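You operate a simulated robot arm through the tools that you are given. There is no shell and no other tool. Be economical: measure what you need, move in short steps, check, and stop when the job is done.

You are at the controls of a simulated two-armed robot. One attempt, no reset.

Task
On the clear stretch of the work table, fold the rag in half, so that its two long edges meet.

The check looks at the end state, three seconds after you hand in, the way a careful person would. Anything else that was tipped, shoved, dropped, spilled or broken makes it a failure. Flat cloth is picked up by pressing the open fingertips on it (5 to 10 N) and closing them slowly along it; thin cloth reads only 2 to 8 mm in the jaws.

Robot
Two 7-joint arms with two-finger parallel grippers on one trunk, on a base that drives. Base frame: it is fixed to the floor where the robot stands at the start and does not move with it; the origin is under the middle of the robot, x ahead of it, y to its left, z up; the surface under the hand at the start is at about z = 800. Units: mm, rad, N and s.
The left shoulder is at the start at [60, 189, 1103], the right one opposite. With the tool pointing down near the work surface each hand reaches from about 100 to 660 mm from the robot's upright axis, wherever it stands, measured 20 degrees to its own side. Places, roughly: clear stretch of the work table [500, 200, 800]. Payload 3.43 kg a hand.
The TCP of each hand is the grasp point between the finger pads, 30 mm short of the fingertips. In the tool frame z runs along the fingers and y along their closing line. The gripper opens to 94 mm. The fingers are 28 mm wide and 10 mm thick; the gripper's body (50 by 96 mm) begins 55 mm behind the TCP.
Orientation is that of the tool frame in the base frame, as [roll, pitch, yaw] about the fixed x, y, z axes, in that order (R = Rz(yaw) Ry(pitch) Rx(roll)). With the fingers straight down and closing along the base's y, the tool's x points along the base's -x, its y along +y and its z along -z.

Tools
- The arms move only by the tool servo_tool. It takes "left_series", "right_series" or both (then of equal length, played together; a hand with none holds still); each is a list of rows, each an object (a shift or turn left out is 0, a gripper value left out holds the last) with "offset": the shift along the tool's x, y, z in mm, a list of three; "rot": the turn, a rotation vector about the tool's x, y, z in rad, a list of three; "gripper": the gripper command, from -1 (fully open) to 1 (shut), values between in proportion. In form: [{"offset": [tx, ty, tz], "rot": [wx, wy, wz], "gripper": gripper}, ...]. A call has 1 to 12 rows; each row is the pose to reach, as a shift and turn from the pose commanded when the call began, along the tool's axes at that moment. Each row takes 0.2 s and may step no farther than 50 mm and 0.15 rad from the row before; otherwise, or with a gripper value out of range, the whole call is refused. A pose out of reach is approached as far as the arm can. The call stops where the force on the tool passes 40 N (or 10 N more than at its start, if that is more) or the arm is blocked; 0.2 s more then pass. Each finger travels about 153 mm/s and halts on what it meets, pressing with about 29 N; the grip force reading is that of the motor and also rises with nothing between the fingers. The clock runs only during rows and for 0.2 s after the last one: add rows that repeat a pose to give the fingers time. The reply holds the time, the measured pose of the TCP, the force on the tool along the base axes, the opening and the grip force, in the units named above and with some noise, with the torque about the TCP (base axes, N m) and any sound that the robot's microphone picked up.
- Cameras (640 x 400 px; columns grow to the right, rows downward): "scene" is now at [3.2, 48.3, 1648.5]; the picture's right is [0.48, -0.88, 0.00], its down [-0.73, -0.40, -0.55] and it looks along [0.48, 0.26, -0.83] (base axes); focal length 255 px, centre (320, 200). "left" rides on the left gripper at [76, -14, -102] in its tool frame; the picture's right is [0.18, 0.98, 0.00], its down [-0.75, 0.14, -0.64] and it looks along [-0.63, 0.12, 0.77] (tool axes); focal length 243 px, centre (320, 200). "right" rides on the right gripper at [76, 14, -102] in its tool frame; the picture's right is [-0.18, 0.98, 0.00], its down [-0.75, -0.14, -0.64] and it looks along [-0.63, -0.12, 0.77] (tool axes); focal length 243 px, centre (320, 200). There is no depth. A picture from a camera that has moved, and an enlarged one, comes with that camera's place and axes in the base frame and with its lens. The place of the scene camera against the robot may be out by one fixed shift of up to 18 mm in any direction.
- grab_frame(camera): a new picture of that camera. It takes no simulated time.
- raise_lower(by): slides the trunk up (or, below 0, down) by that many mm; the arms and the scene camera ride with it, the base frame stays. It gives what a move gives, with no picture.
- drive_base(legs): drives the robot by 1 to 6 legs, each [ahead, left, turn to the left] in mm, mm and rad, along the robot's own axes; the way and the turn of a leg run together, so that a leg with both is an arc; at most 1500 mm and 3.142 rad a leg. The arms and the cameras ride along, it lands a little off, and it stops where it bumps. It gives what a move gives.
- turn_head(pan, tilt): turns the head with the scene camera to pan (to the left, within 1.501 rad either way) and tilt (down, from -0.506 to 1.204), counted from straight ahead of the robot. It gives what a move gives.
- inspect(camera, box): a new picture of the part [left, top, right, bottom] of that camera's present view, enlarged. It takes no simulated time.
- hand_in(): hands the job in; it is judged then, once.

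Work in short steps. Places have to be worked out from the pictures, the camera data and where the tool is seen: move nearer, look again, correct. Check each grasp and each placing, and mend what went wrong. You have 120 turns and 92 pictures in all, those below and enlarged ones among them. Open the grippers and draw the arms clear of the work before you hand the job in, unless the task says otherwise; then end with one line.

The tools are called after "Call:" as name(argument=value, ...) on one line, values as JSON. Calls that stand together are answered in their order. servo_tool: Moves the arms, as the interface text tells. Its arguments: {"type":"object","properties":{"left_series":{"type":"array","items":{"type":"object","properties":{"offset":{"type":"array","items":{"type":"number"}},"rot":{"type":"array","items":{"type":"number"}},"gripper":{"type":"number"}}}},"right_series":{"type":"array","items":{"type":"object","properties":{"offset":{"type":"array","items":{"type":"number"}},"rot":{"type":"array","items":{"type":"number"}},"gripper":{"type":"number"}}}}},"required":[]} The other tools are called the same way: raise_lower (by) slides the trunk up or down; drive_base (legs) drives the base; turn_head (pan, tilt) turns the head that bears the scene camera; grab_frame (camera) takes a picture; inspect (camera, box) takes an enlarged picture of a part of a camera's view; hand_in () hands the job in.

At the start:

```text
clock: 0.0
left_ee_pos: [453.9, 335.0, 976.6]
left_tcp_rot: [-3.141, 0.0, -3.14]
left_wrist_force: [-0.6, 0.0, 0.1]
left_wrist_torque: [-0.02, 0.02, -0.01]
left_grip_width: 93.8
left_grip_force: 0.1
right_ee_pos: [343.5, -62.3, 960.4]
right_tcp_rot: [3.141, 0.0, 3.14]
right_wrist_force: [-1.2, 0.1, 0.4]
right_wrist_torque: [-0.02, -0.02, 0.02]
right_grip_width: 93.9
right_grip_force: 0.0
trunk travel left (down, up): [-775.0, 215.0]
robot x, y, heading: [1.3, 0.1, -0.004]
head pan, tilt: [0.497, 0.986]
```

scene: 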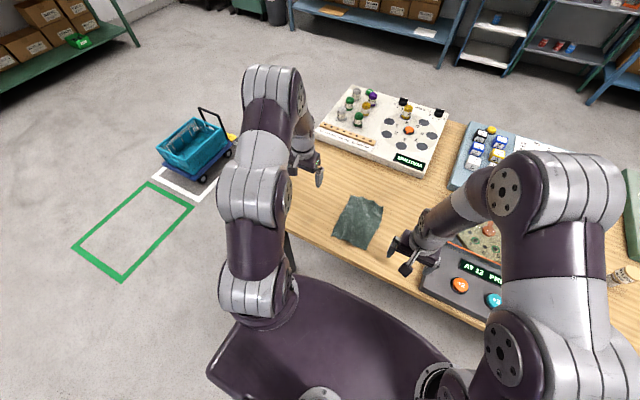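
right: 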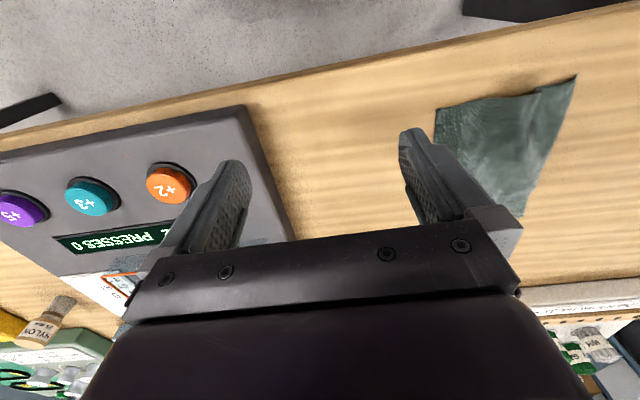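
left: 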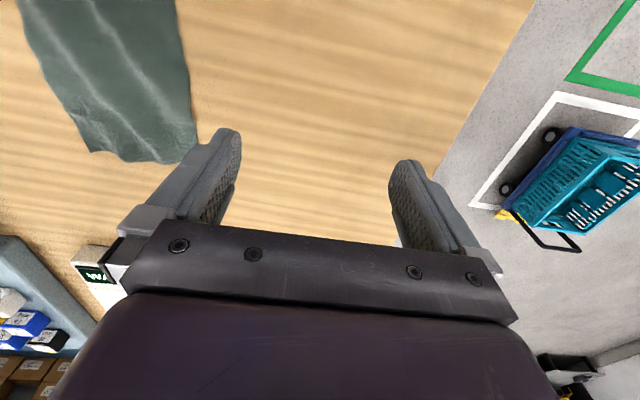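

The rag lies near the table's near edge between the hands. I enlarge it to get its corners.

Call:
inspect(camera="scene", box=[310, 170, 410, 270])

Call:
inspect(camera="left", box=[0, 0, 320, 200])

```text
4.00 times, centred on (360, 220) of scene
camera zoom: at [3.2, 48.3, 1648.5], right [0.48, -0.88, 0.0], down [-0.73, -0.4, -0.55], along [0.48, 0.26, -0.83], focal length 1021 px, centre (160, 120)
```

zoom: 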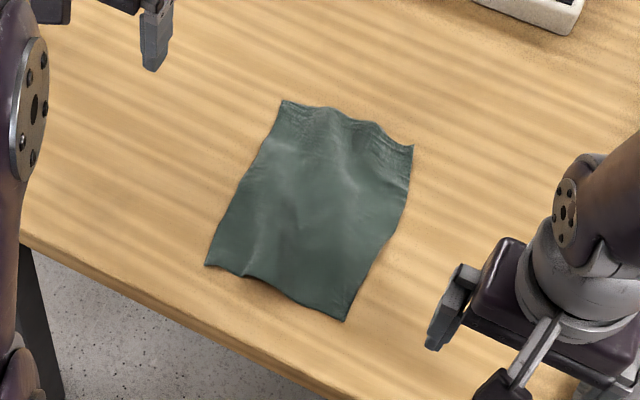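

```text
2.00 times, centred on (160, 100) of left
camera zoom: at [377.3, 321.6, 1080.6], right [-0.18, 0.98, 0.0], down [0.75, 0.14, 0.64], along [0.63, 0.12, -0.77], focal length 485 px, centre (640, 400)
```

zoom: 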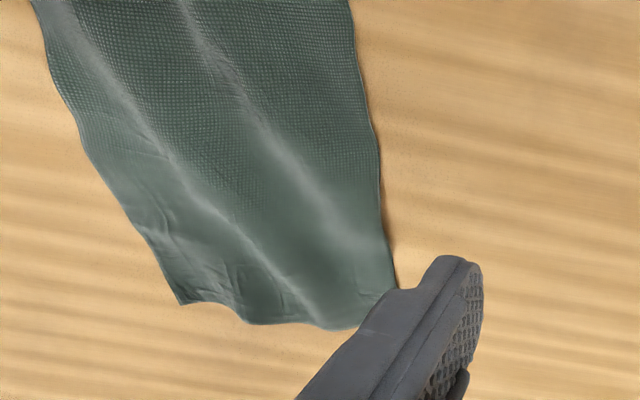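

Corners come out at about A(578,216), B(587,81), C(388,70), D(378,202); the long edges run along x. Before moving the base for better arm access, I look at the base and table legs.

Call:
turn_head(pan=0.5, tilt=1.2)

Call:
grab_frame(camera="scene")

Call:
turn_head(pan=1.1, tilt=1.0)

Call:
grab_frame(camera="scene")

```text
clock: 0.7
left_ee_pos: [455.0, 336.0, 978.6]
left_tcp_rot: [3.14, -0.001, 3.142]
left_wrist_force: [0.2, 0.5, 0.6]
left_wrist_torque: [-0.01, -0.01, 0.01]
left_grip_width: 94.0
left_grip_force: 0.0
right_ee_pos: [343.7, -64.1, 961.2]
right_tcp_rot: [3.142, -0.001, -3.141]
right_wrist_force: [0.1, 0.5, -0.4]
right_wrist_torque: [-0.01, 0.0, 0.02]
right_grip_width: 94.2
right_grip_force: 0.0
trunk travel left (down, up): [-775.0, 215.0]
robot x, y, heading: [0.3, -1.1, 0.0]
head pan, tilt: [0.499, 1.201]
```

```text
86 pictures are left
camera scene: at [-9.6, 41.5, 1635.0], right [0.48, -0.88, 0.0], down [-0.82, -0.45, -0.36], along [0.32, 0.17, -0.93], focal length 255 px, centre (320, 200)
```

scene: 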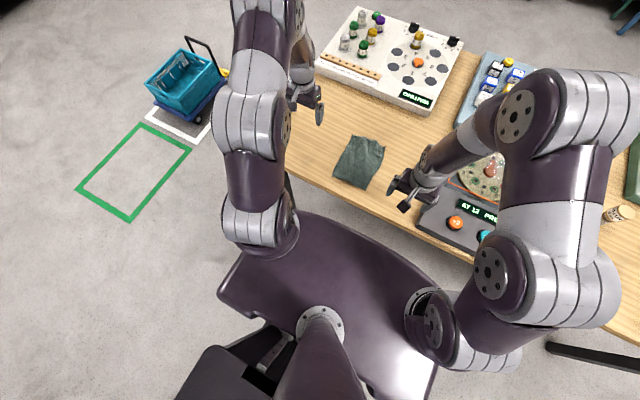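

```text
clock: 1.7
left_ee_pos: [454.1, 335.8, 977.6]
left_tcp_rot: [3.141, 0.001, 3.14]
left_wrist_force: [-0.5, 0.2, 0.0]
left_wrist_torque: [0.03, -0.03, 0.04]
left_grip_width: 93.9
left_grip_force: 0.1
right_ee_pos: [343.9, -63.5, 960.6]
right_tcp_rot: [3.141, 0.001, 3.141]
right_wrist_force: [-0.2, 0.8, 0.4]
right_wrist_torque: [0.02, -0.01, 0.01]
right_grip_width: 93.8
right_grip_force: 0.1
trunk travel left (down, up): [-775.0, 215.0]
robot x, y, heading: [1.3, -1.6, 0.003]
head pan, tilt: [1.1, 1.0]
```

```text
85 pictures are left
camera scene: at [-27.0, 76.7, 1647.6], right [0.89, -0.45, 0.0], down [-0.38, -0.75, -0.54], along [0.25, 0.48, -0.84], focal length 255 px, centre (320, 200)
```

scene: 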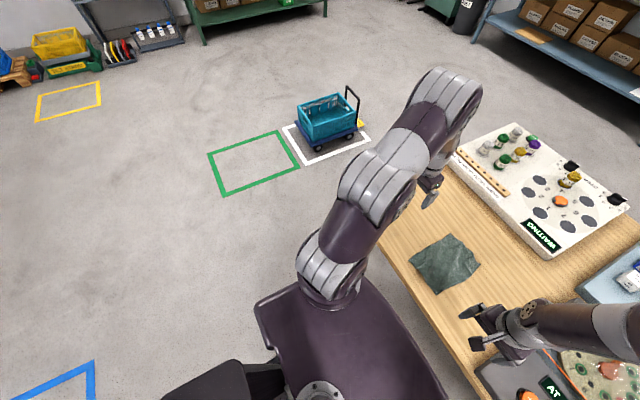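

The area left of the robot is free and the shoulder plate clears the table. I drive left about 280 and turn right, so that the left hand serves the far corner and the right hand the near one without the arms crossing.

Call:
drive_base(legs=[[0, 280, 0], [0, 0, -0.45]])

Call:
turn_head(pan=0.1, tilt=1.05)

Call:
grab_frame(camera="scene")

```text
clock: 5.0
left_ee_pos: [555.2, 388.1, 977.0]
left_tcp_rot: [-3.14, 0.0, 2.695]
left_wrist_force: [0.2, 1.4, 0.8]
left_wrist_torque: [0.02, 0.0, 0.01]
left_grip_width: 94.0
left_grip_force: 0.1
right_ee_pos: [282.7, 76.3, 960.9]
right_tcp_rot: [-3.141, 0.0, 2.695]
right_wrist_force: [0.3, 0.2, 0.2]
right_wrist_torque: [0.01, -0.01, -0.03]
right_grip_width: 94.3
right_grip_force: 0.0
trunk travel left (down, up): [-775.0, 215.0]
robot x, y, heading: [-1.0, 280.7, -0.451]
head pan, tilt: [1.1, 1.0]
```

```text
clock: 6.3
left_ee_pos: [554.5, 387.5, 976.5]
left_tcp_rot: [-3.141, 0.0, 2.697]
left_wrist_force: [0.7, -0.1, 0.3]
left_wrist_torque: [-0.03, -0.03, 0.0]
left_grip_width: 94.3
left_grip_force: 0.1
right_ee_pos: [282.1, 76.2, 960.7]
right_tcp_rot: [3.141, -0.001, 2.696]
right_wrist_force: [0.0, 0.5, -0.5]
right_wrist_torque: [-0.03, 0.01, 0.0]
right_grip_width: 93.8
right_grip_force: 0.0
trunk travel left (down, up): [-775.0, 215.0]
robot x, y, heading: [2.2, 278.3, -0.446]
head pan, tilt: [0.099, 1.051]
```

```text
84 pictures are left
camera scene: at [9.7, 299.4, 1644.1], right [-0.34, -0.94, 0.0], down [-0.82, 0.29, -0.5], along [0.47, -0.17, -0.87], focal length 255 px, centre (320, 200)
```

scene: 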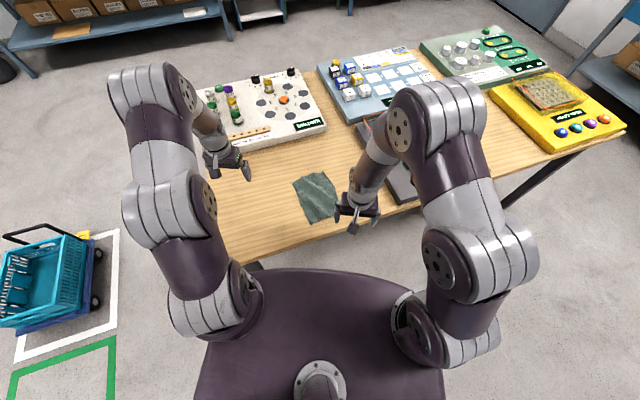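

Drive went as planned. I edge 50 mm toward the table for reach, then take a close look at the rag.

Call:
drive_base(legs=[[45, 22, 0]])

Call:
inspect(camera="scene", box=[250, 150, 410, 250])

Call:
grab_frame(camera="right")

Call:
grab_frame(camera="left")

```text
clock: 7.2
left_ee_pos: [602.6, 389.5, 979.4]
left_tcp_rot: [3.14, 0.003, 2.698]
left_wrist_force: [-0.3, 0.4, 0.6]
left_wrist_torque: [-0.01, 0.0, 0.0]
left_grip_width: 94.0
left_grip_force: 0.2
right_ee_pos: [330.4, 77.2, 961.5]
right_tcp_rot: [3.141, 0.002, 2.698]
right_wrist_force: [-0.3, -0.3, -0.1]
right_wrist_torque: [0.01, 0.0, -0.01]
right_grip_width: 93.9
right_grip_force: 0.1
trunk travel left (down, up): [-775.0, 215.0]
robot x, y, heading: [47.2, 283.4, -0.45]
head pan, tilt: [0.099, 1.051]
```

```text
4.00 times, centred on (330, 200) of scene
camera zoom: at [56.2, 299.6, 1644.2], right [-0.34, -0.94, 0.0], down [-0.82, 0.29, -0.5], along [0.47, -0.17, -0.87], focal length 1021 px, centre (280, 200)
```

zoom: 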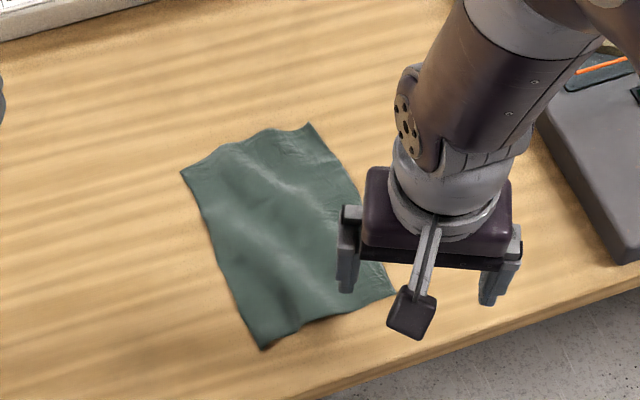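

```text
82 pictures are left
camera right: at [267.4, 122.0, 1063.4], right [0.59, 0.81, 0.0], down [0.62, -0.45, 0.64], along [0.52, -0.38, -0.77], focal length 243 px, centre (320, 200)
```

right: 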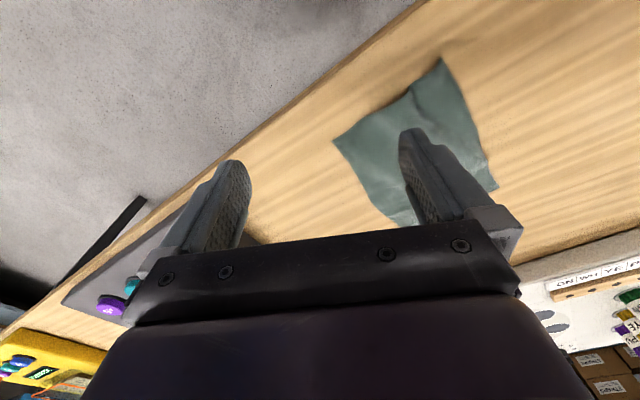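

```text
81 pictures are left
camera left: at [526.6, 409.1, 1081.6], right [0.26, 0.97, 0.0], down [0.74, -0.2, 0.64], along [0.62, -0.16, -0.77], focal length 243 px, centre (320, 200)
```

left: 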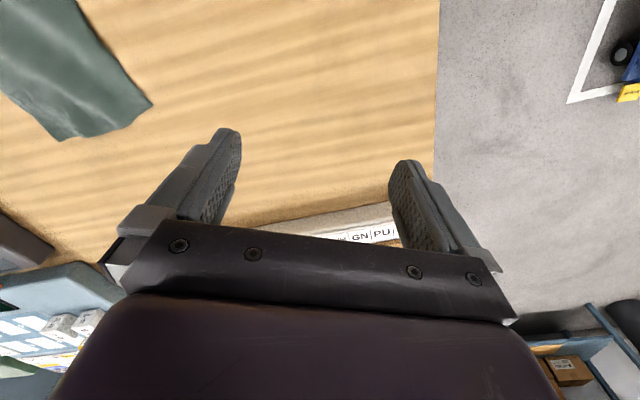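

Wrist cameras fix the corners at A(569,204), B(575,66), C(381,57), D(368,187). The scene camera is off by about (10,13). I'll lift the left long edge with the left hand near A and the right hand near D. I go above those spots, turned square to the edge with jaws about 30 mm open.

Call:
servo_tool(left_series=[{"offset": [-6.5, -39.5, 0], "rot": [0, 0, -0.106], "gripper": 0.36}, {"offset": [-13, -79, 10], "rot": [0, 0, -0.212], "gripper": 0.36}, {"offset": [-19.5, -118.5, 25], "rot": [0, 0, -0.318], "gripper": 0.36}, {"offset": [-26, -158, 40], "rot": [0, 0, -0.424], "gripper": 0.36}, {"offset": [-32.4, -197.7, 60], "rot": [0, 0, -0.529], "gripper": 0.36}], right_series=[{"offset": [-1.6, 24.4, 0], "rot": [0, 0, -0.106], "gripper": 0.36}, {"offset": [-3.2, 48.8, 10], "rot": [0, 0, -0.212], "gripper": 0.36}, {"offset": [-4.8, 73.2, 20], "rot": [0, 0, -0.318], "gripper": 0.36}, {"offset": [-6.4, 97.6, 30], "rot": [0, 0, -0.424], "gripper": 0.36}, {"offset": [-8, 122, 45], "rot": [0, 0, -0.529], "gripper": 0.36}])

Call:
grab_frame(camera="right")

Call:
grab_frame(camera="left")

Call:
grab_frame(camera="scene")

```text
clock: 8.4
left_ee_pos: [549.3, 194.4, 917.0]
left_tcp_rot: [3.141, -0.001, -3.055]
left_wrist_force: [-0.7, -0.3, 0.0]
left_wrist_torque: [0.02, 0.02, -0.01]
left_grip_width: 30.4
left_grip_force: 0.1
right_ee_pos: [392.7, 183.4, 914.6]
right_tcp_rot: [3.141, -0.002, -3.056]
right_wrist_force: [0.8, 0.7, -0.5]
right_wrist_torque: [-0.01, 0.0, -0.01]
right_grip_width: 30.1
right_grip_force: 0.1
trunk travel left (down, up): [-775.0, 215.0]
robot x, y, heading: [51.1, 279.0, -0.439]
head pan, tilt: [0.099, 1.051]
```

```text
80 pictures are left
camera right: at [316.1, 190.7, 1017.0], right [0.1, 1.0, 0.0], down [0.76, -0.08, 0.64], along [0.64, -0.06, -0.77], focal length 243 px, centre (320, 200)
```

right: 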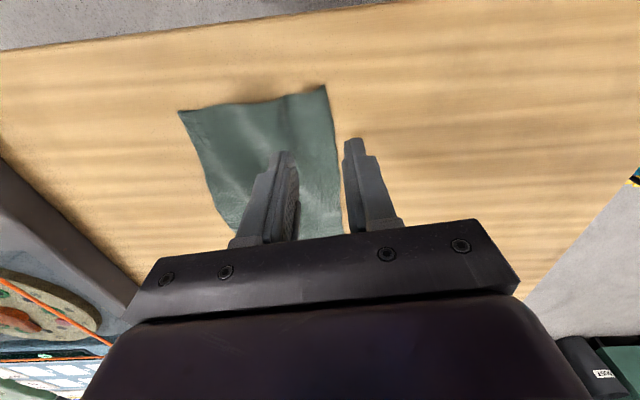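

```text
79 pictures are left
camera left: at [473.4, 174.0, 1020.1], right [-0.27, 0.96, 0.0], down [0.74, 0.2, 0.64], along [0.62, 0.17, -0.77], focal length 243 px, centre (320, 200)
```

left: 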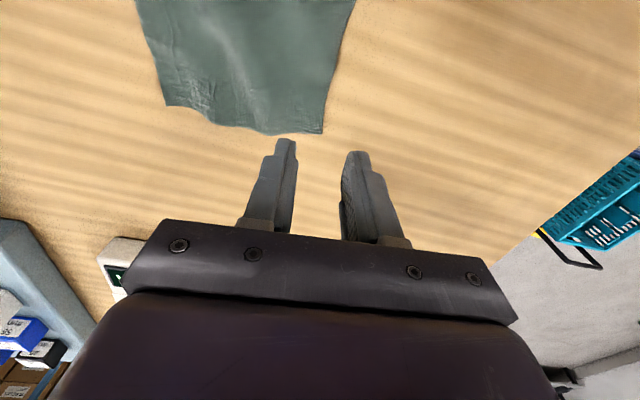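

```text
78 pictures are left
camera scene: at [61.0, 298.9, 1644.2], right [-0.34, -0.94, 0.0], down [-0.82, 0.29, -0.5], along [0.47, -0.17, -0.87], focal length 255 px, centre (320, 200)
```

scene: 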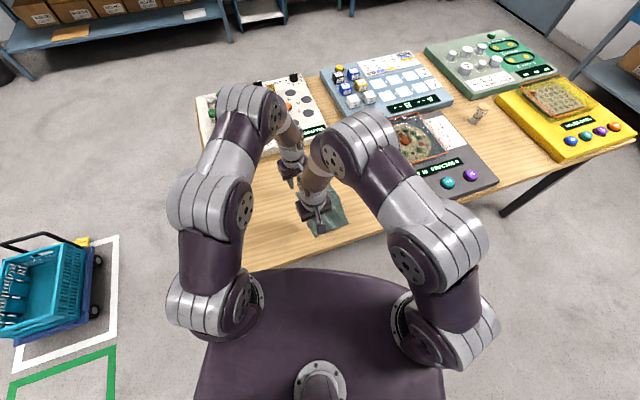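

The jaws sit astride the left edge line as wanted (A≈(568,203), D≈(372,188)). I lower both until the tips are about 6 mm above the table.

Call:
servo_tool(left_series=[{"offset": [0, 1, 30]}, {"offset": [0, 1.5, 60]}, {"offset": [0, 1.5, 80]}], right_series=[{"offset": [0, 1, 30]}, {"offset": [0, 1, 60]}, {"offset": [0, 1, 78]}])

Call:
inspect(camera="right", box=[200, 60, 440, 210])

Call:
inspect(camera="left", box=[200, 60, 440, 210])

```text
clock: 9.2
left_ee_pos: [547.5, 197.8, 836.5]
left_tcp_rot: [-3.14, -0.001, -3.058]
left_wrist_force: [0.1, 0.3, -0.8]
left_wrist_torque: [0.0, 0.0, 0.04]
left_grip_width: 30.1
left_grip_force: 0.0
right_ee_pos: [392.2, 184.3, 837.8]
right_tcp_rot: [3.14, 0.0, -3.058]
right_wrist_force: [0.3, 0.6, 0.6]
right_wrist_torque: [0.05, 0.03, 0.01]
right_grip_width: 30.0
right_grip_force: 0.1
trunk travel left (down, up): [-775.0, 215.0]
robot x, y, heading: [49.5, 282.7, -0.445]
head pan, tilt: [0.099, 1.051]
```

```text
2.67 times, centred on (320, 135) of right
camera zoom: at [315.1, 191.8, 939.6], right [0.1, 0.99, 0.0], down [0.76, -0.08, 0.64], along [0.64, -0.06, -0.77], focal length 647 px, centre (320, 373)
```

zoom: 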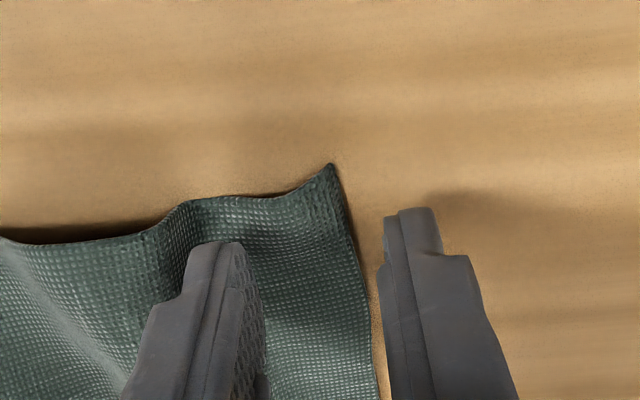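

```text
2.67 times, centred on (320, 135) of left
camera zoom: at [472.8, 177.2, 940.1], right [-0.27, 0.96, 0.0], down [0.74, 0.2, 0.64], along [0.62, 0.17, -0.77], focal length 647 px, centre (320, 373)
```

zoom: 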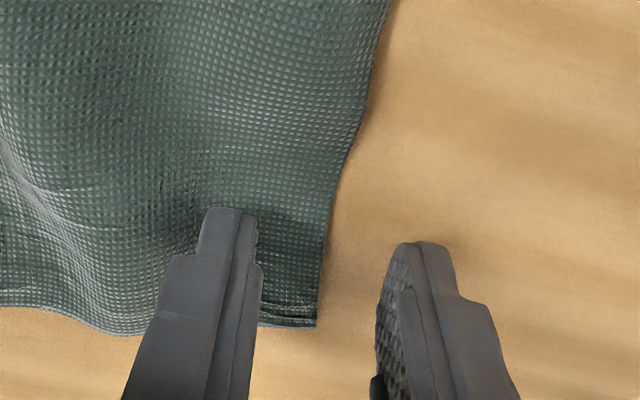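

Left jaw is centred right on the edge, so I shift it 5 mm inward; the right is ~12 mm inside, so 4 mm outward. Then I go down gently.

Call:
servo_tool(left_series=[{"offset": [0, -5, 0]}, {"offset": [0, -5, 2]}, {"offset": [0, -5, 4]}, {"offset": [0, -5, 4]}], right_series=[{"offset": [0, 4, 0]}, {"offset": [0, 4, 2]}, {"offset": [0, 4, 4]}, {"offset": [0, 4, 4]}])

```text
clock: 10.2
left_ee_pos: [549.4, 192.7, 833.0]
left_tcp_rot: [3.141, -0.001, -3.057]
left_wrist_force: [0.2, 0.6, 0.0]
left_wrist_torque: [0.02, -0.02, 0.0]
left_grip_width: 30.3
left_grip_force: 0.0
right_ee_pos: [391.7, 187.8, 833.2]
right_tcp_rot: [-3.141, 0.001, -3.059]
right_wrist_force: [0.8, 0.0, 0.6]
right_wrist_torque: [0.03, 0.0, -0.04]
right_grip_width: 30.0
right_grip_force: 0.1
trunk travel left (down, up): [-775.0, 215.0]
robot x, y, heading: [47.0, 281.3, -0.443]
head pan, tilt: [0.099, 1.051]
```

No contact yet; 3 mm more.

Call:
servo_tool(left_series=[{"offset": [0, 0, 1]}, {"offset": [0, 0, 2]}, {"offset": [0, 0, 3]}, {"offset": [0, 0, 3]}], right_series=[{"offset": [0, 0, 1]}, {"offset": [0, 0, 2]}, {"offset": [0, 0, 3]}, {"offset": [0, 0, 3]}])

```text
clock: 11.2
left_ee_pos: [549.4, 194.3, 831.6]
left_tcp_rot: [-3.14, 0.001, -3.057]
left_wrist_force: [1.4, -0.1, 8.7]
left_wrist_torque: [-0.14, -0.1, 0.03]
left_grip_width: 30.2
left_grip_force: 0.1
right_ee_pos: [391.1, 188.2, 830.1]
right_tcp_rot: [3.141, 0.002, -3.058]
right_wrist_force: [0.8, -0.1, 5.2]
right_wrist_torque: [-0.11, 0.0, 0.03]
right_grip_width: 30.2
right_grip_force: 0.0
trunk travel left (down, up): [-775.0, 215.0]
robot x, y, heading: [50.1, 278.6, -0.444]
head pan, tilt: [0.099, 1.051]
```

Contact at 8.7 N and 5.2 N. I close slowly.

Call:
servo_tool(left_series=[{"gripper": 0.42}, {"gripper": 0.48}, {"gripper": 0.54}, {"gripper": 0.6}, {"gripper": 0.66}, {"gripper": 0.72}, {"gripper": 0.78}, {"gripper": 0.84}, {"gripper": 0.9}, {"gripper": 1.0}, {"gripper": 1.0}, {"gripper": 1.0}], right_series=[{"gripper": 0.42}, {"gripper": 0.48}, {"gripper": 0.54}, {"gripper": 0.6}, {"gripper": 0.66}, {"gripper": 0.72}, {"gripper": 0.78}, {"gripper": 0.84}, {"gripper": 0.9}, {"gripper": 1.0}, {"gripper": 1.0}, {"gripper": 1.0}])

Call:
inspect(camera="right", box=[200, 60, 440, 210])

Call:
inspect(camera="left", box=[200, 60, 440, 210])

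```text
clock: 13.8
left_ee_pos: [548.0, 193.3, 831.1]
left_tcp_rot: [-3.141, 0.002, -3.058]
left_wrist_force: [-1.6, -0.4, 12.9]
left_wrist_torque: [-0.03, 0.04, 0.07]
left_grip_width: 1.9
left_grip_force: 29.1
right_ee_pos: [390.4, 188.2, 831.0]
right_tcp_rot: [3.141, 0.0, -3.058]
right_wrist_force: [-0.3, -0.6, 9.0]
right_wrist_torque: [-0.02, 0.02, 0.02]
right_grip_width: 1.8
right_grip_force: 28.9
trunk travel left (down, up): [-775.0, 215.0]
robot x, y, heading: [47.5, 282.2, -0.448]
head pan, tilt: [0.099, 1.051]
```

```text
2.67 times, centred on (320, 135) of right
camera zoom: at [312.8, 196.2, 933.5], right [0.1, 0.99, 0.0], down [0.76, -0.08, 0.64], along [0.64, -0.07, -0.77], focal length 647 px, centre (320, 373)
```

zoom: 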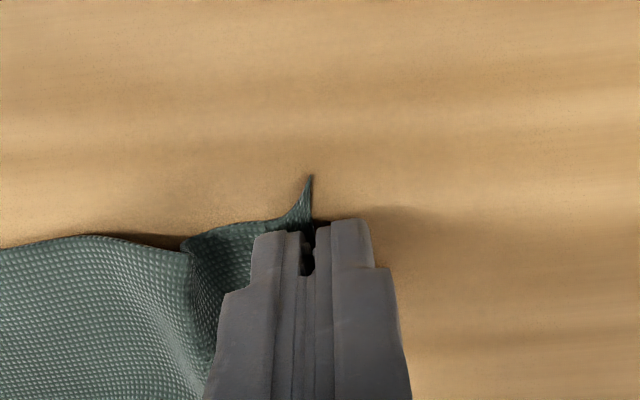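

```text
2.67 times, centred on (320, 135) of left
camera zoom: at [471.6, 172.7, 934.4], right [-0.27, 0.96, 0.0], down [0.74, 0.2, 0.64], along [0.62, 0.17, -0.77], focal length 647 px, centre (320, 373)
```

zoom: 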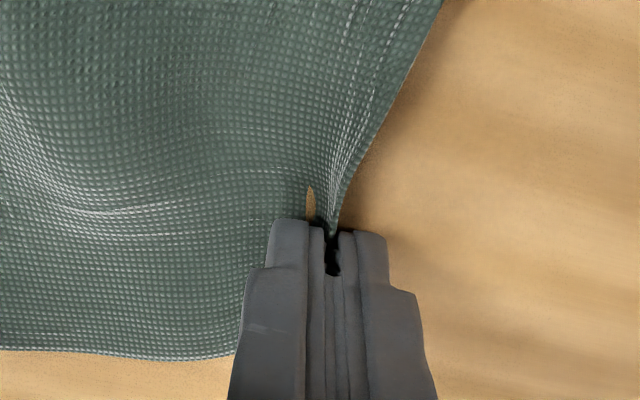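

Both read about 1.9 mm and cloth is between the pads. I lift along the start of the fold arc and check.

Call:
servo_tool(left_series=[{"offset": [0, -1, 8]}, {"offset": [0, -2, -8]}, {"offset": [0, -4, -18]}, {"offset": [0, -10, -28]}, {"offset": [0, -18, -38]}], right_series=[{"offset": [0, -1, -2]}, {"offset": [0, -2, -8]}, {"offset": [0, -4, -18]}, {"offset": [0, -10, -28]}, {"offset": [0, -18, -38]}])

Call:
grab_frame(camera="right")

Call:
grab_frame(camera="left")

Call:
inspect(camera="scene", box=[240, 150, 400, 250])

```text
clock: 14.1
left_ee_pos: [548.6, 192.2, 830.3]
left_tcp_rot: [-3.14, 0.004, -3.056]
left_wrist_force: [-5.5, 3.2, 19.7]
left_wrist_torque: [0.0, 0.23, -0.03]
left_grip_width: 2.0
left_grip_force: 29.4
right_ee_pos: [389.5, 188.6, 831.2]
right_tcp_rot: [3.141, 0.002, -3.058]
right_wrist_force: [-0.6, 0.7, 3.5]
right_wrist_torque: [0.03, 0.0, -0.02]
right_grip_width: 1.7
right_grip_force: 29.3
trunk travel left (down, up): [-775.0, 215.0]
robot x, y, heading: [51.3, 282.0, -0.448]
head pan, tilt: [0.099, 1.051]
stopped in row 1 (left hand): the force on the tool passed its limit at 49 N (the readings are from after the stop); the commanded pose is now the measured one
```

```text
73 pictures are left
camera right: at [312.5, 196.1, 933.7], right [0.1, 0.99, 0.0], down [0.76, -0.08, 0.64], along [0.64, -0.07, -0.77], focal length 243 px, centre (320, 200)
```

right: 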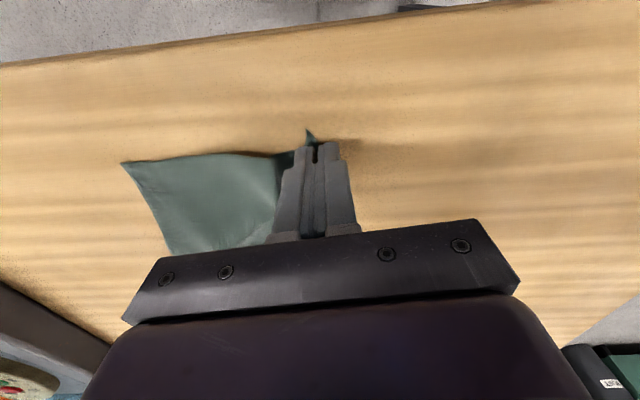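

```text
72 pictures are left
camera left: at [472.7, 172.2, 934.3], right [-0.27, 0.96, 0.0], down [0.74, 0.2, 0.64], along [0.62, 0.17, -0.77], focal length 243 px, centre (320, 200)
```

left: 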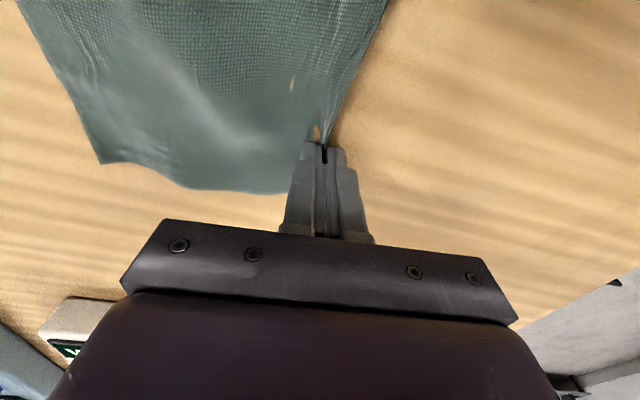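

```text
4.00 times, centred on (320, 200) of scene
camera zoom: at [56.1, 300.6, 1644.1], right [-0.34, -0.94, 0.0], down [-0.82, 0.29, -0.5], along [0.47, -0.17, -0.87], focal length 1021 px, centre (320, 200)
```

zoom: 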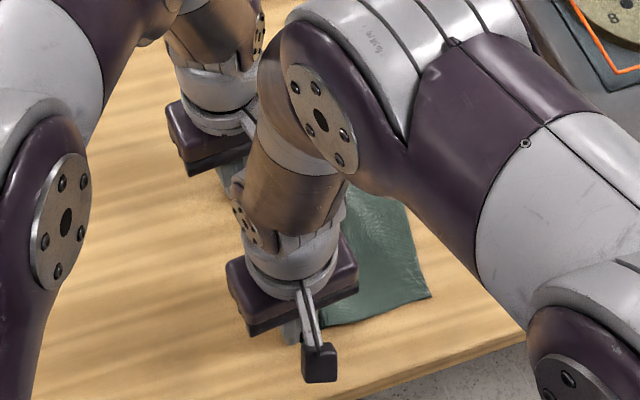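

I mistyped a sign in the left hand's first row (a downward press); it stopped and the grip still holds. Redoing the lift correctly.

Call:
servo_tool(left_series=[{"offset": [0, 0, -4]}, {"offset": [0, -2, -10]}, {"offset": [0, -4, -18]}, {"offset": [0, -10, -28]}, {"offset": [0, -18, -38]}], right_series=[{"offset": [0, 0, -4]}, {"offset": [0, -2, -10]}, {"offset": [0, -4, -18]}, {"offset": [0, -10, -28]}, {"offset": [0, -18, -38]}])

Call:
grab_frame(camera="right")

Call:
grab_frame(camera="left")

```text
clock: 15.3
left_ee_pos: [550.5, 175.2, 867.8]
left_tcp_rot: [3.141, 0.0, -3.057]
left_wrist_force: [0.0, 0.2, -0.1]
left_wrist_torque: [-0.01, 0.04, 0.0]
left_grip_width: 2.2
left_grip_force: 28.6
right_ee_pos: [391.6, 169.9, 868.4]
right_tcp_rot: [-3.141, -0.002, -3.059]
right_wrist_force: [1.5, 0.1, -0.1]
right_wrist_torque: [0.0, -0.01, 0.03]
right_grip_width: 1.7
right_grip_force: 29.1
trunk travel left (down, up): [-775.0, 215.0]
robot x, y, heading: [48.9, 283.5, -0.449]
head pan, tilt: [0.099, 1.051]
```

```text
70 pictures are left
camera right: at [314.7, 177.4, 971.0], right [0.1, 0.99, 0.0], down [0.76, -0.08, 0.64], along [0.64, -0.06, -0.77], focal length 243 px, centre (320, 200)
```

right: 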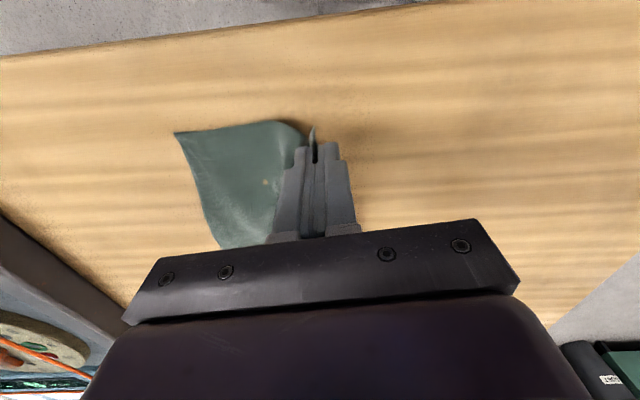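

```text
69 pictures are left
camera left: at [474.7, 154.3, 971.0], right [-0.27, 0.96, 0.0], down [0.74, 0.2, 0.64], along [0.62, 0.17, -0.77], focal length 243 px, centre (320, 200)
```

left: 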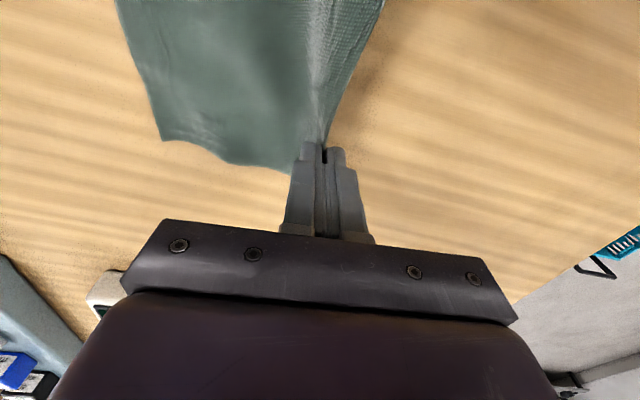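

Both corners lifted cleanly. I carry on over the arc to a bit past the top, starting to lean the hands so the edge points toward the far side.

Call:
servo_tool(left_series=[{"offset": [0, -11, -6], "rot": [-0.025, 0, 0]}, {"offset": [0, -21.5, -12], "rot": [-0.05, 0, 0]}, {"offset": [0, -33, -16], "rot": [-0.1, 0, 0]}, {"offset": [0, -44.5, -17.7], "rot": [-0.15, 0, 0]}, {"offset": [0, -56, -15], "rot": [-0.2, 0, 0]}, {"offset": [0, -67.4, -11], "rot": [-0.25, 0, 0]}], right_series=[{"offset": [0, -11, -6], "rot": [-0.025, 0, 0]}, {"offset": [0, -21.5, -12], "rot": [-0.05, 0, 0]}, {"offset": [0, -33, -16], "rot": [-0.1, 0, 0]}, {"offset": [0, -44.5, -17.7], "rot": [-0.15, 0, 0]}, {"offset": [0, -56, -15], "rot": [-0.2, 0, 0]}, {"offset": [0, -67.4, -11], "rot": [-0.25, 0, 0]}])

Call:
grab_frame(camera="right")

Call:
grab_frame(camera="left")

Call:
grab_frame(camera="scene")

```text
clock: 16.7
left_ee_pos: [557.2, 105.5, 878.7]
left_tcp_rot: [2.89, 0.0, -3.06]
left_wrist_force: [-0.8, -0.7, -1.1]
left_wrist_torque: [-0.01, -0.01, 0.0]
left_grip_width: 1.9
left_grip_force: 28.9
right_ee_pos: [398.7, 101.0, 879.7]
right_tcp_rot: [2.89, -0.003, -3.056]
right_wrist_force: [0.7, 0.0, 0.0]
right_wrist_torque: [-0.03, 0.0, 0.03]
right_grip_width: 2.1
right_grip_force: 28.9
trunk travel left (down, up): [-775.0, 215.0]
robot x, y, heading: [50.8, 280.9, -0.445]
head pan, tilt: [0.099, 1.051]
```

```text
68 pictures are left
camera right: at [323.6, 83.3, 982.1], right [0.1, 0.96, 0.24], down [0.78, -0.23, 0.59], along [0.62, 0.13, -0.77], focal length 243 px, centre (320, 200)
```

right: 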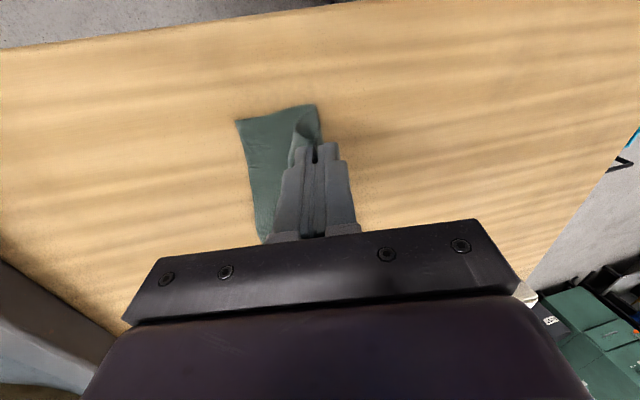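

```text
67 pictures are left
camera left: at [483.3, 60.6, 974.7], right [-0.26, 0.93, 0.24], down [0.75, 0.04, 0.66], along [0.6, 0.36, -0.71], focal length 243 px, centre (320, 200)
```

left: 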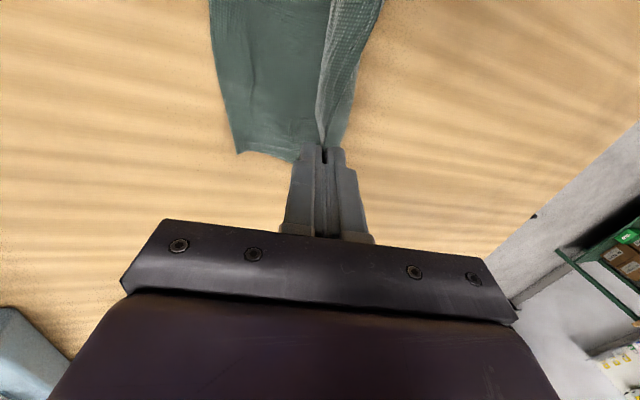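

```text
66 pictures are left
camera scene: at [59.8, 297.6, 1644.2], right [-0.34, -0.94, 0.0], down [-0.82, 0.29, -0.5], along [0.47, -0.17, -0.87], focal length 255 px, centre (320, 200)
```

scene: 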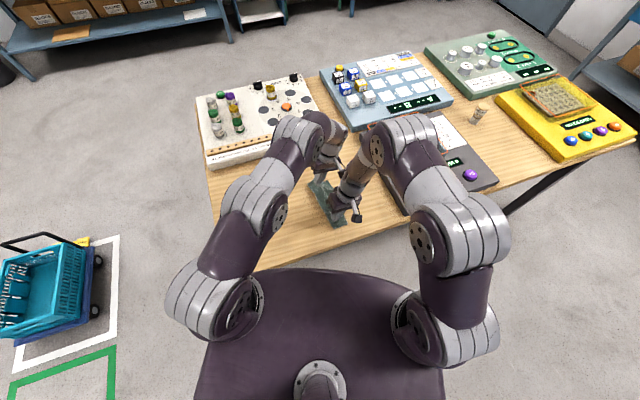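

Fold is forming; the resting edge is at about y=62 (near) to 67 (far). I bring both tips down to about 9 mm short of that edge, leaning to 0.45 rad.

Call:
servo_tool(left_series=[{"offset": [0, -6.5, 2], "rot": [-0.025, 0, 0]}, {"offset": [0, -12.9, 3.9], "rot": [-0.05, 0, 0]}, {"offset": [0, -19.7, 7.6], "rot": [-0.075, 0, 0]}, {"offset": [0, -26.5, 11.3], "rot": [-0.1, 0, 0]}, {"offset": [0, -39.4, 19.9], "rot": [-0.15, 0, 0]}, {"offset": [0, -51.2, 28.2], "rot": [-0.2, 0, 0]}, {"offset": [0, -51.2, 28.2], "rot": [-0.2, 0, 0]}], right_series=[{"offset": [0, -6.5, 2], "rot": [-0.025, 0, 0]}, {"offset": [0, -12.9, 3.9], "rot": [-0.05, 0, 0]}, {"offset": [0, -19.7, 7.6], "rot": [-0.075, 0, 0]}, {"offset": [0, -26.5, 11.3], "rot": [-0.1, 0, 0]}, {"offset": [0, -39.4, 19.9], "rot": [-0.15, 0, 0]}, {"offset": [0, -51.2, 28.2], "rot": [-0.2, 0, 0]}, {"offset": [0, -51.2, 28.2], "rot": [-0.2, 0, 0]}])

Call:
inspect(camera="right", box=[200, 60, 440, 210])

Call:
inspect(camera="left", box=[200, 60, 440, 210])

Call:
inspect(camera="scene", box=[240, 150, 400, 250])

```text
clock: 17.9
left_ee_pos: [530.5, 118.9, 859.5]
left_tcp_rot: [2.79, 0.013, -3.054]
left_wrist_force: [1.3, 0.2, 1.6]
left_wrist_torque: [-0.24, 0.17, -0.04]
left_grip_width: 2.1
left_grip_force: 29.4
left hand out of reach, approached as far as the arm can: row 1, 2, 3, 4, 5
right_ee_pos: [395.5, 74.7, 851.9]
right_tcp_rot: [2.754, -0.015, -3.052]
right_wrist_force: [0.3, -1.9, -2.0]
right_wrist_torque: [0.06, 0.03, -0.03]
right_grip_width: 1.7
right_grip_force: 29.2
trunk travel left (down, up): [-775.0, 215.0]
robot x, y, heading: [47.1, 279.6, -0.446]
head pan, tilt: [0.099, 1.051]
stopped in row 5 (left hand): the force on the tool passed its limit at 56 N (the readings are from after the stop); the commanded pose is now the measured one
```

```text
2.67 times, centred on (320, 135) of right
camera zoom: at [322.8, 42.5, 953.1], right [0.11, 0.92, 0.37], down [0.79, -0.3, 0.53], along [0.6, 0.23, -0.76], focal length 647 px, centre (320, 373)
```

zoom: 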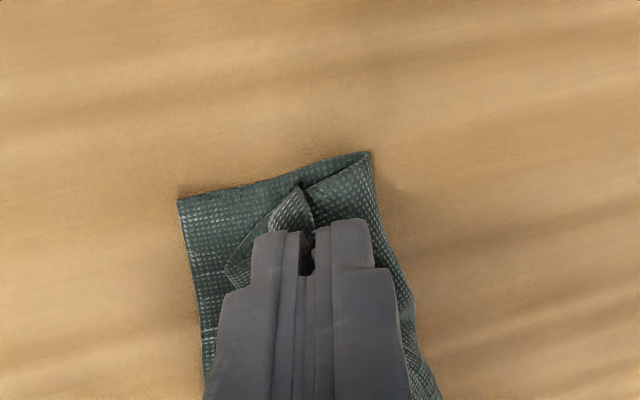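

```text
2.67 times, centred on (320, 135) of left
camera zoom: at [456.1, 64.4, 949.6], right [-0.27, 0.9, 0.34], down [0.75, -0.02, 0.66], along [0.6, 0.43, -0.67], focal length 647 px, centre (320, 373)
```

zoom: 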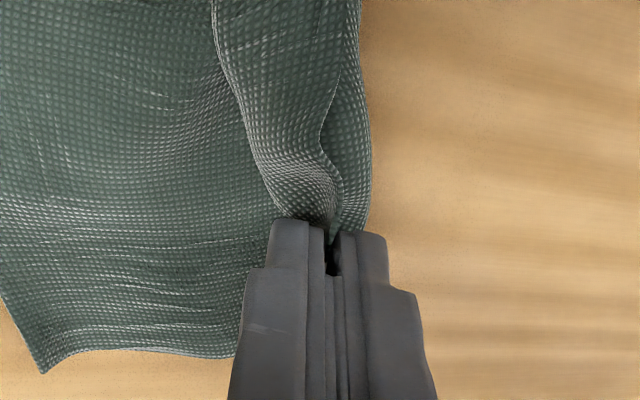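

```text
4.00 times, centred on (320, 200) of scene
camera zoom: at [59.3, 298.6, 1644.2], right [-0.34, -0.94, 0.0], down [-0.82, 0.29, -0.5], along [0.47, -0.17, -0.87], focal length 1021 px, centre (320, 200)
```

zoom: 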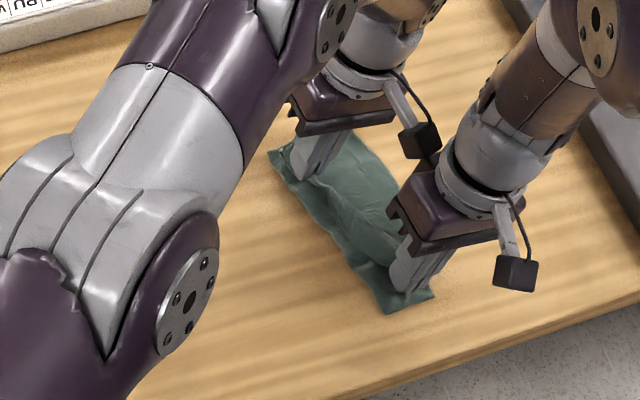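

The left arm ran out of reach (too much lean), and was pulled back. I'll straighten both hands and back them up over the fold, then drive the base sideways along −y. That carries both hands in the fold direction and gives reach.

Call:
servo_tool(left_series=[{"offset": [-9, 1.5, -4], "rot": [0.08, 0, 0]}, {"offset": [-18, 3, -6.9], "rot": [0.16, 0, 0]}, {"offset": [-25.7, 4.4, -6.9], "rot": [0.25, 0, 0]}, {"offset": [-25.7, 4.4, -6.9], "rot": [0.25, 0, 0]}, {"offset": [-25.7, 4.4, -6.9], "rot": [0.25, 0, 0]}, {"offset": [-25.7, 4.4, -6.9], "rot": [0.25, 0, 0]}], right_series=[{"offset": [0, 0, -10]}, {"offset": [0, 0, -15]}, {"offset": [-1, 10, -15], "rot": [0.05, 0, 0]}, {"offset": [-3, 22, -13], "rot": [0.1, 0, 0]}, {"offset": [-5, 34, -10], "rot": [0.15, 0, 0]}, {"offset": [-6, 46, -8.3], "rot": [0.187, 0, 0]}])

Call:
grab_frame(camera="right")

Call:
grab_frame(camera="left")

```text
clock: 19.3
left_ee_pos: [556.8, 125.3, 866.8]
left_tcp_rot: [3.042, 0.012, -3.054]
left_wrist_force: [-0.1, 0.3, -0.2]
left_wrist_torque: [0.02, -0.01, 0.0]
left_grip_width: 1.8
left_grip_force: 28.9
right_ee_pos: [396.5, 114.9, 878.0]
right_tcp_rot: [2.944, -0.016, -3.052]
right_wrist_force: [-0.2, -0.2, -0.3]
right_wrist_torque: [0.0, 0.02, 0.01]
right_grip_width: 2.0
right_grip_force: 28.9
trunk travel left (down, up): [-775.0, 215.0]
robot x, y, heading: [51.2, 280.9, -0.444]
head pan, tilt: [0.099, 1.051]
```

```text
62 pictures are left
camera right: at [323.3, 102.7, 981.4], right [0.1, 0.98, 0.19], down [0.78, -0.2, 0.59], along [0.61, 0.09, -0.78], focal length 243 px, centre (320, 200)
```

right: 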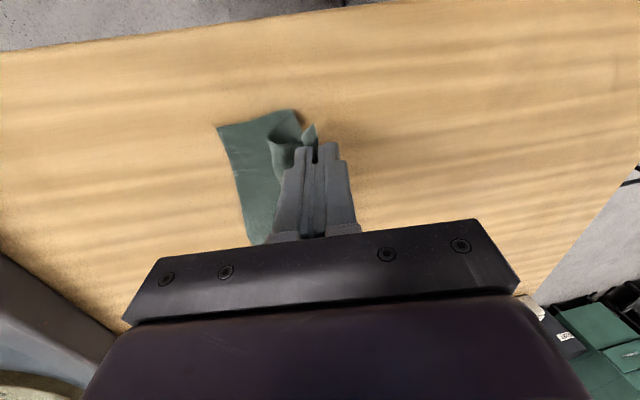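

```text
61 pictures are left
camera left: at [478.8, 93.6, 967.0], right [-0.27, 0.96, 0.1], down [0.74, 0.14, 0.66], along [0.62, 0.25, -0.74], focal length 243 px, centre (320, 200)
```

left: 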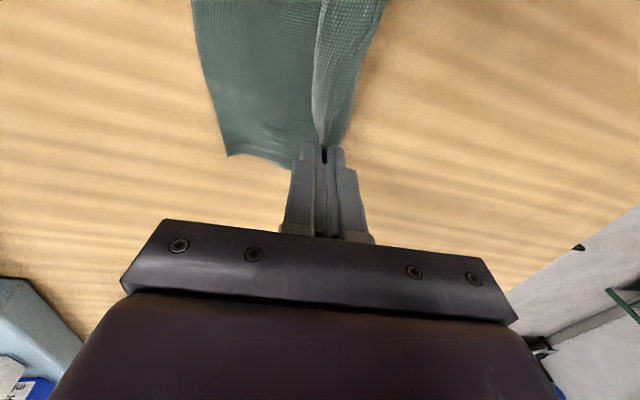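

Cloth is still held and the lower edge hasn't moved. I lower slightly and drive the base 45 mm in −y.

Call:
servo_tool(left_series=[{"offset": [0, 0, 4]}, {"offset": [0, 0, 8]}], right_series=[{"offset": [0, 3, 8]}, {"offset": [0, 5, 18]}])

Call:
drive_base(legs=[[19.4, -40.6, 0]])

Call:
grab_frame(camera="right")

Call:
grab_frame(camera="left")

```text
clock: 19.9
left_ee_pos: [554.6, 126.6, 859.1]
left_tcp_rot: [3.041, 0.013, -3.054]
left_wrist_force: [-1.0, 0.6, -0.8]
left_wrist_torque: [0.03, -0.01, 0.03]
left_grip_width: 1.9
left_grip_force: 29.4
right_ee_pos: [395.5, 123.9, 861.0]
right_tcp_rot: [2.944, -0.016, -3.053]
right_wrist_force: [-0.7, -0.7, 0.5]
right_wrist_torque: [-0.02, -0.01, 0.01]
right_grip_width: 1.8
right_grip_force: 29.5
trunk travel left (down, up): [-775.0, 215.0]
robot x, y, heading: [50.7, 278.7, -0.447]
head pan, tilt: [0.099, 1.051]
```

```text
clock: 20.8
left_ee_pos: [554.0, 83.0, 859.6]
left_tcp_rot: [3.041, 0.012, -3.052]
left_wrist_force: [-1.2, 0.3, 0.5]
left_wrist_torque: [0.04, 0.03, 0.01]
left_grip_width: 2.0
left_grip_force: 29.1
right_ee_pos: [397.2, 80.1, 860.7]
right_tcp_rot: [2.945, -0.016, -3.053]
right_wrist_force: [-0.3, -0.2, 0.3]
right_wrist_torque: [0.0, -0.01, -0.03]
right_grip_width: 2.0
right_grip_force: 29.0
trunk travel left (down, up): [-775.0, 215.0]
robot x, y, heading: [48.0, 237.0, -0.444]
head pan, tilt: [0.099, 1.051]
```

```text
60 pictures are left
camera right: at [322.4, 66.9, 964.8], right [0.1, 0.98, 0.19], down [0.78, -0.19, 0.59], along [0.61, 0.09, -0.78], focal length 243 px, centre (320, 200)
```

right: 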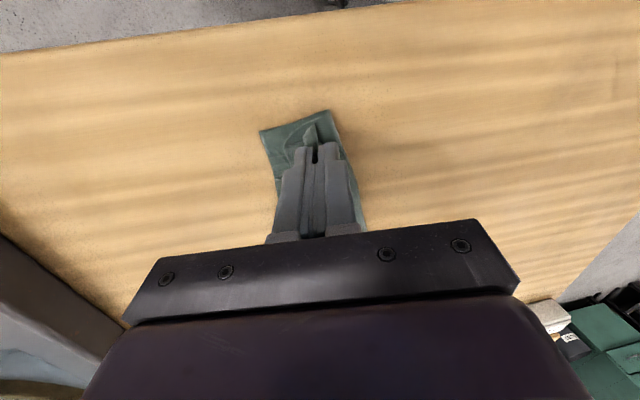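

```text
59 pictures are left
camera left: at [478.7, 50.6, 959.0], right [-0.27, 0.96, 0.1], down [0.74, 0.14, 0.66], along [0.62, 0.25, -0.74], focal length 243 px, centre (320, 200)
```

left: 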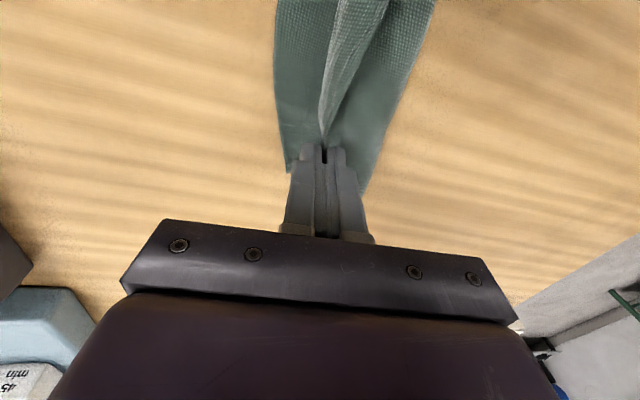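

Hands now hover just short of the lower edge (≈y 57 near, 70 far). I bring the tips down to it with a mild lean.

Call:
servo_tool(left_series=[{"offset": [-0.5, -3.5, 5], "rot": [-0.025, 0, 0]}, {"offset": [-1, -7, 10], "rot": [-0.05, 0, 0]}, {"offset": [-1.5, -10.5, 15], "rot": [-0.075, 0, 0]}, {"offset": [-2, -14, 19.7], "rot": [-0.1, 0, 0]}, {"offset": [-2, -14, 19.7], "rot": [-0.1, 0, 0]}], right_series=[{"offset": [0, -8, 4.5], "rot": [-0.04, 0, 0]}, {"offset": [0, -15, 9], "rot": [-0.08, 0, 0]}, {"offset": [0, -22, 13.5], "rot": [-0.12, 0, 0]}, {"offset": [0, -29.5, 18.1], "rot": [-0.153, 0, 0]}, {"offset": [0, -29.5, 18.1], "rot": [-0.153, 0, 0]}])

Call:
inspect(camera="right", box=[200, 60, 440, 210])

Call:
inspect(camera="left", box=[200, 60, 440, 210])

Call:
inspect(camera="scene", box=[240, 130, 400, 230])

```text
clock: 22.0
left_ee_pos: [558.4, 69.3, 838.5]
left_tcp_rot: [2.94, 0.015, -3.052]
left_wrist_force: [-1.1, 0.4, 0.9]
left_wrist_torque: [0.01, 0.03, 0.03]
left_grip_width: 1.7
left_grip_force: 29.1
right_ee_pos: [397.8, 53.5, 836.6]
right_tcp_rot: [2.793, -0.015, -3.052]
right_wrist_force: [1.0, 0.0, 0.3]
right_wrist_torque: [0.04, -0.05, -0.01]
right_grip_width: 1.8
right_grip_force: 29.0
trunk travel left (down, up): [-775.0, 215.0]
robot x, y, heading: [50.6, 238.7, -0.445]
head pan, tilt: [0.099, 1.051]
```

```text
2.67 times, centred on (320, 135) of right
camera zoom: at [325.7, 25.2, 939.0], right [0.11, 0.94, 0.34], down [0.79, -0.28, 0.54], along [0.6, 0.21, -0.77], focal length 647 px, centre (320, 373)
```

zoom: 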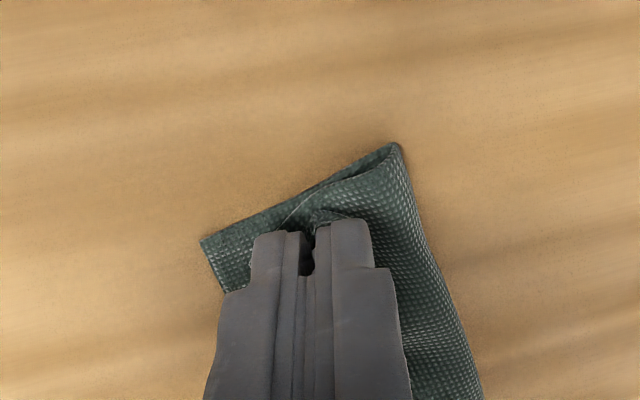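

```text
2.67 times, centred on (320, 135) of left
camera zoom: at [482.9, 28.5, 935.0], right [-0.27, 0.94, 0.2], down [0.74, 0.07, 0.67], along [0.61, 0.33, -0.72], focal length 647 px, centre (320, 373)
```

zoom: 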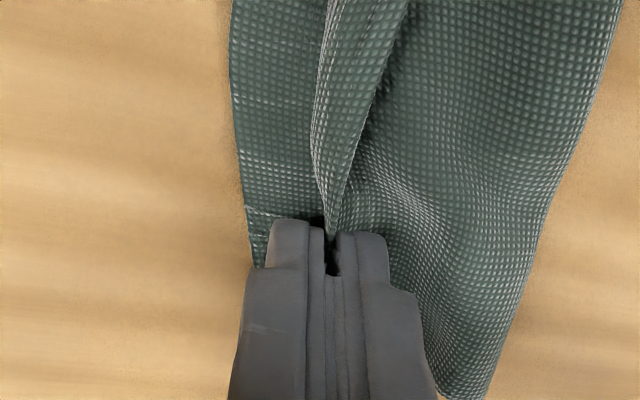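

```text
4.00 times, centred on (320, 180) of scene
camera zoom: at [58.8, 255.0, 1644.1], right [-0.34, -0.94, 0.0], down [-0.82, 0.29, -0.5], along [0.47, -0.17, -0.87], focal length 1021 px, centre (320, 280)
```

zoom: 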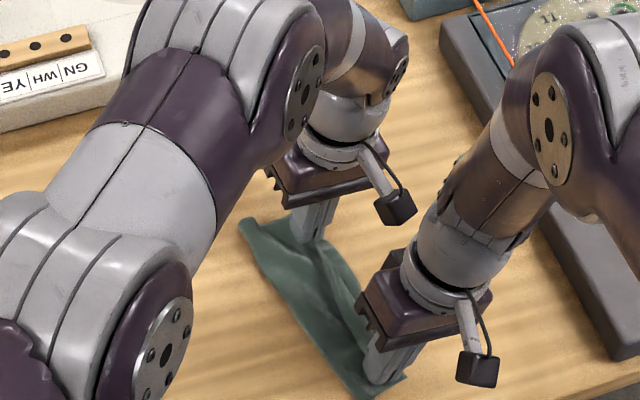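

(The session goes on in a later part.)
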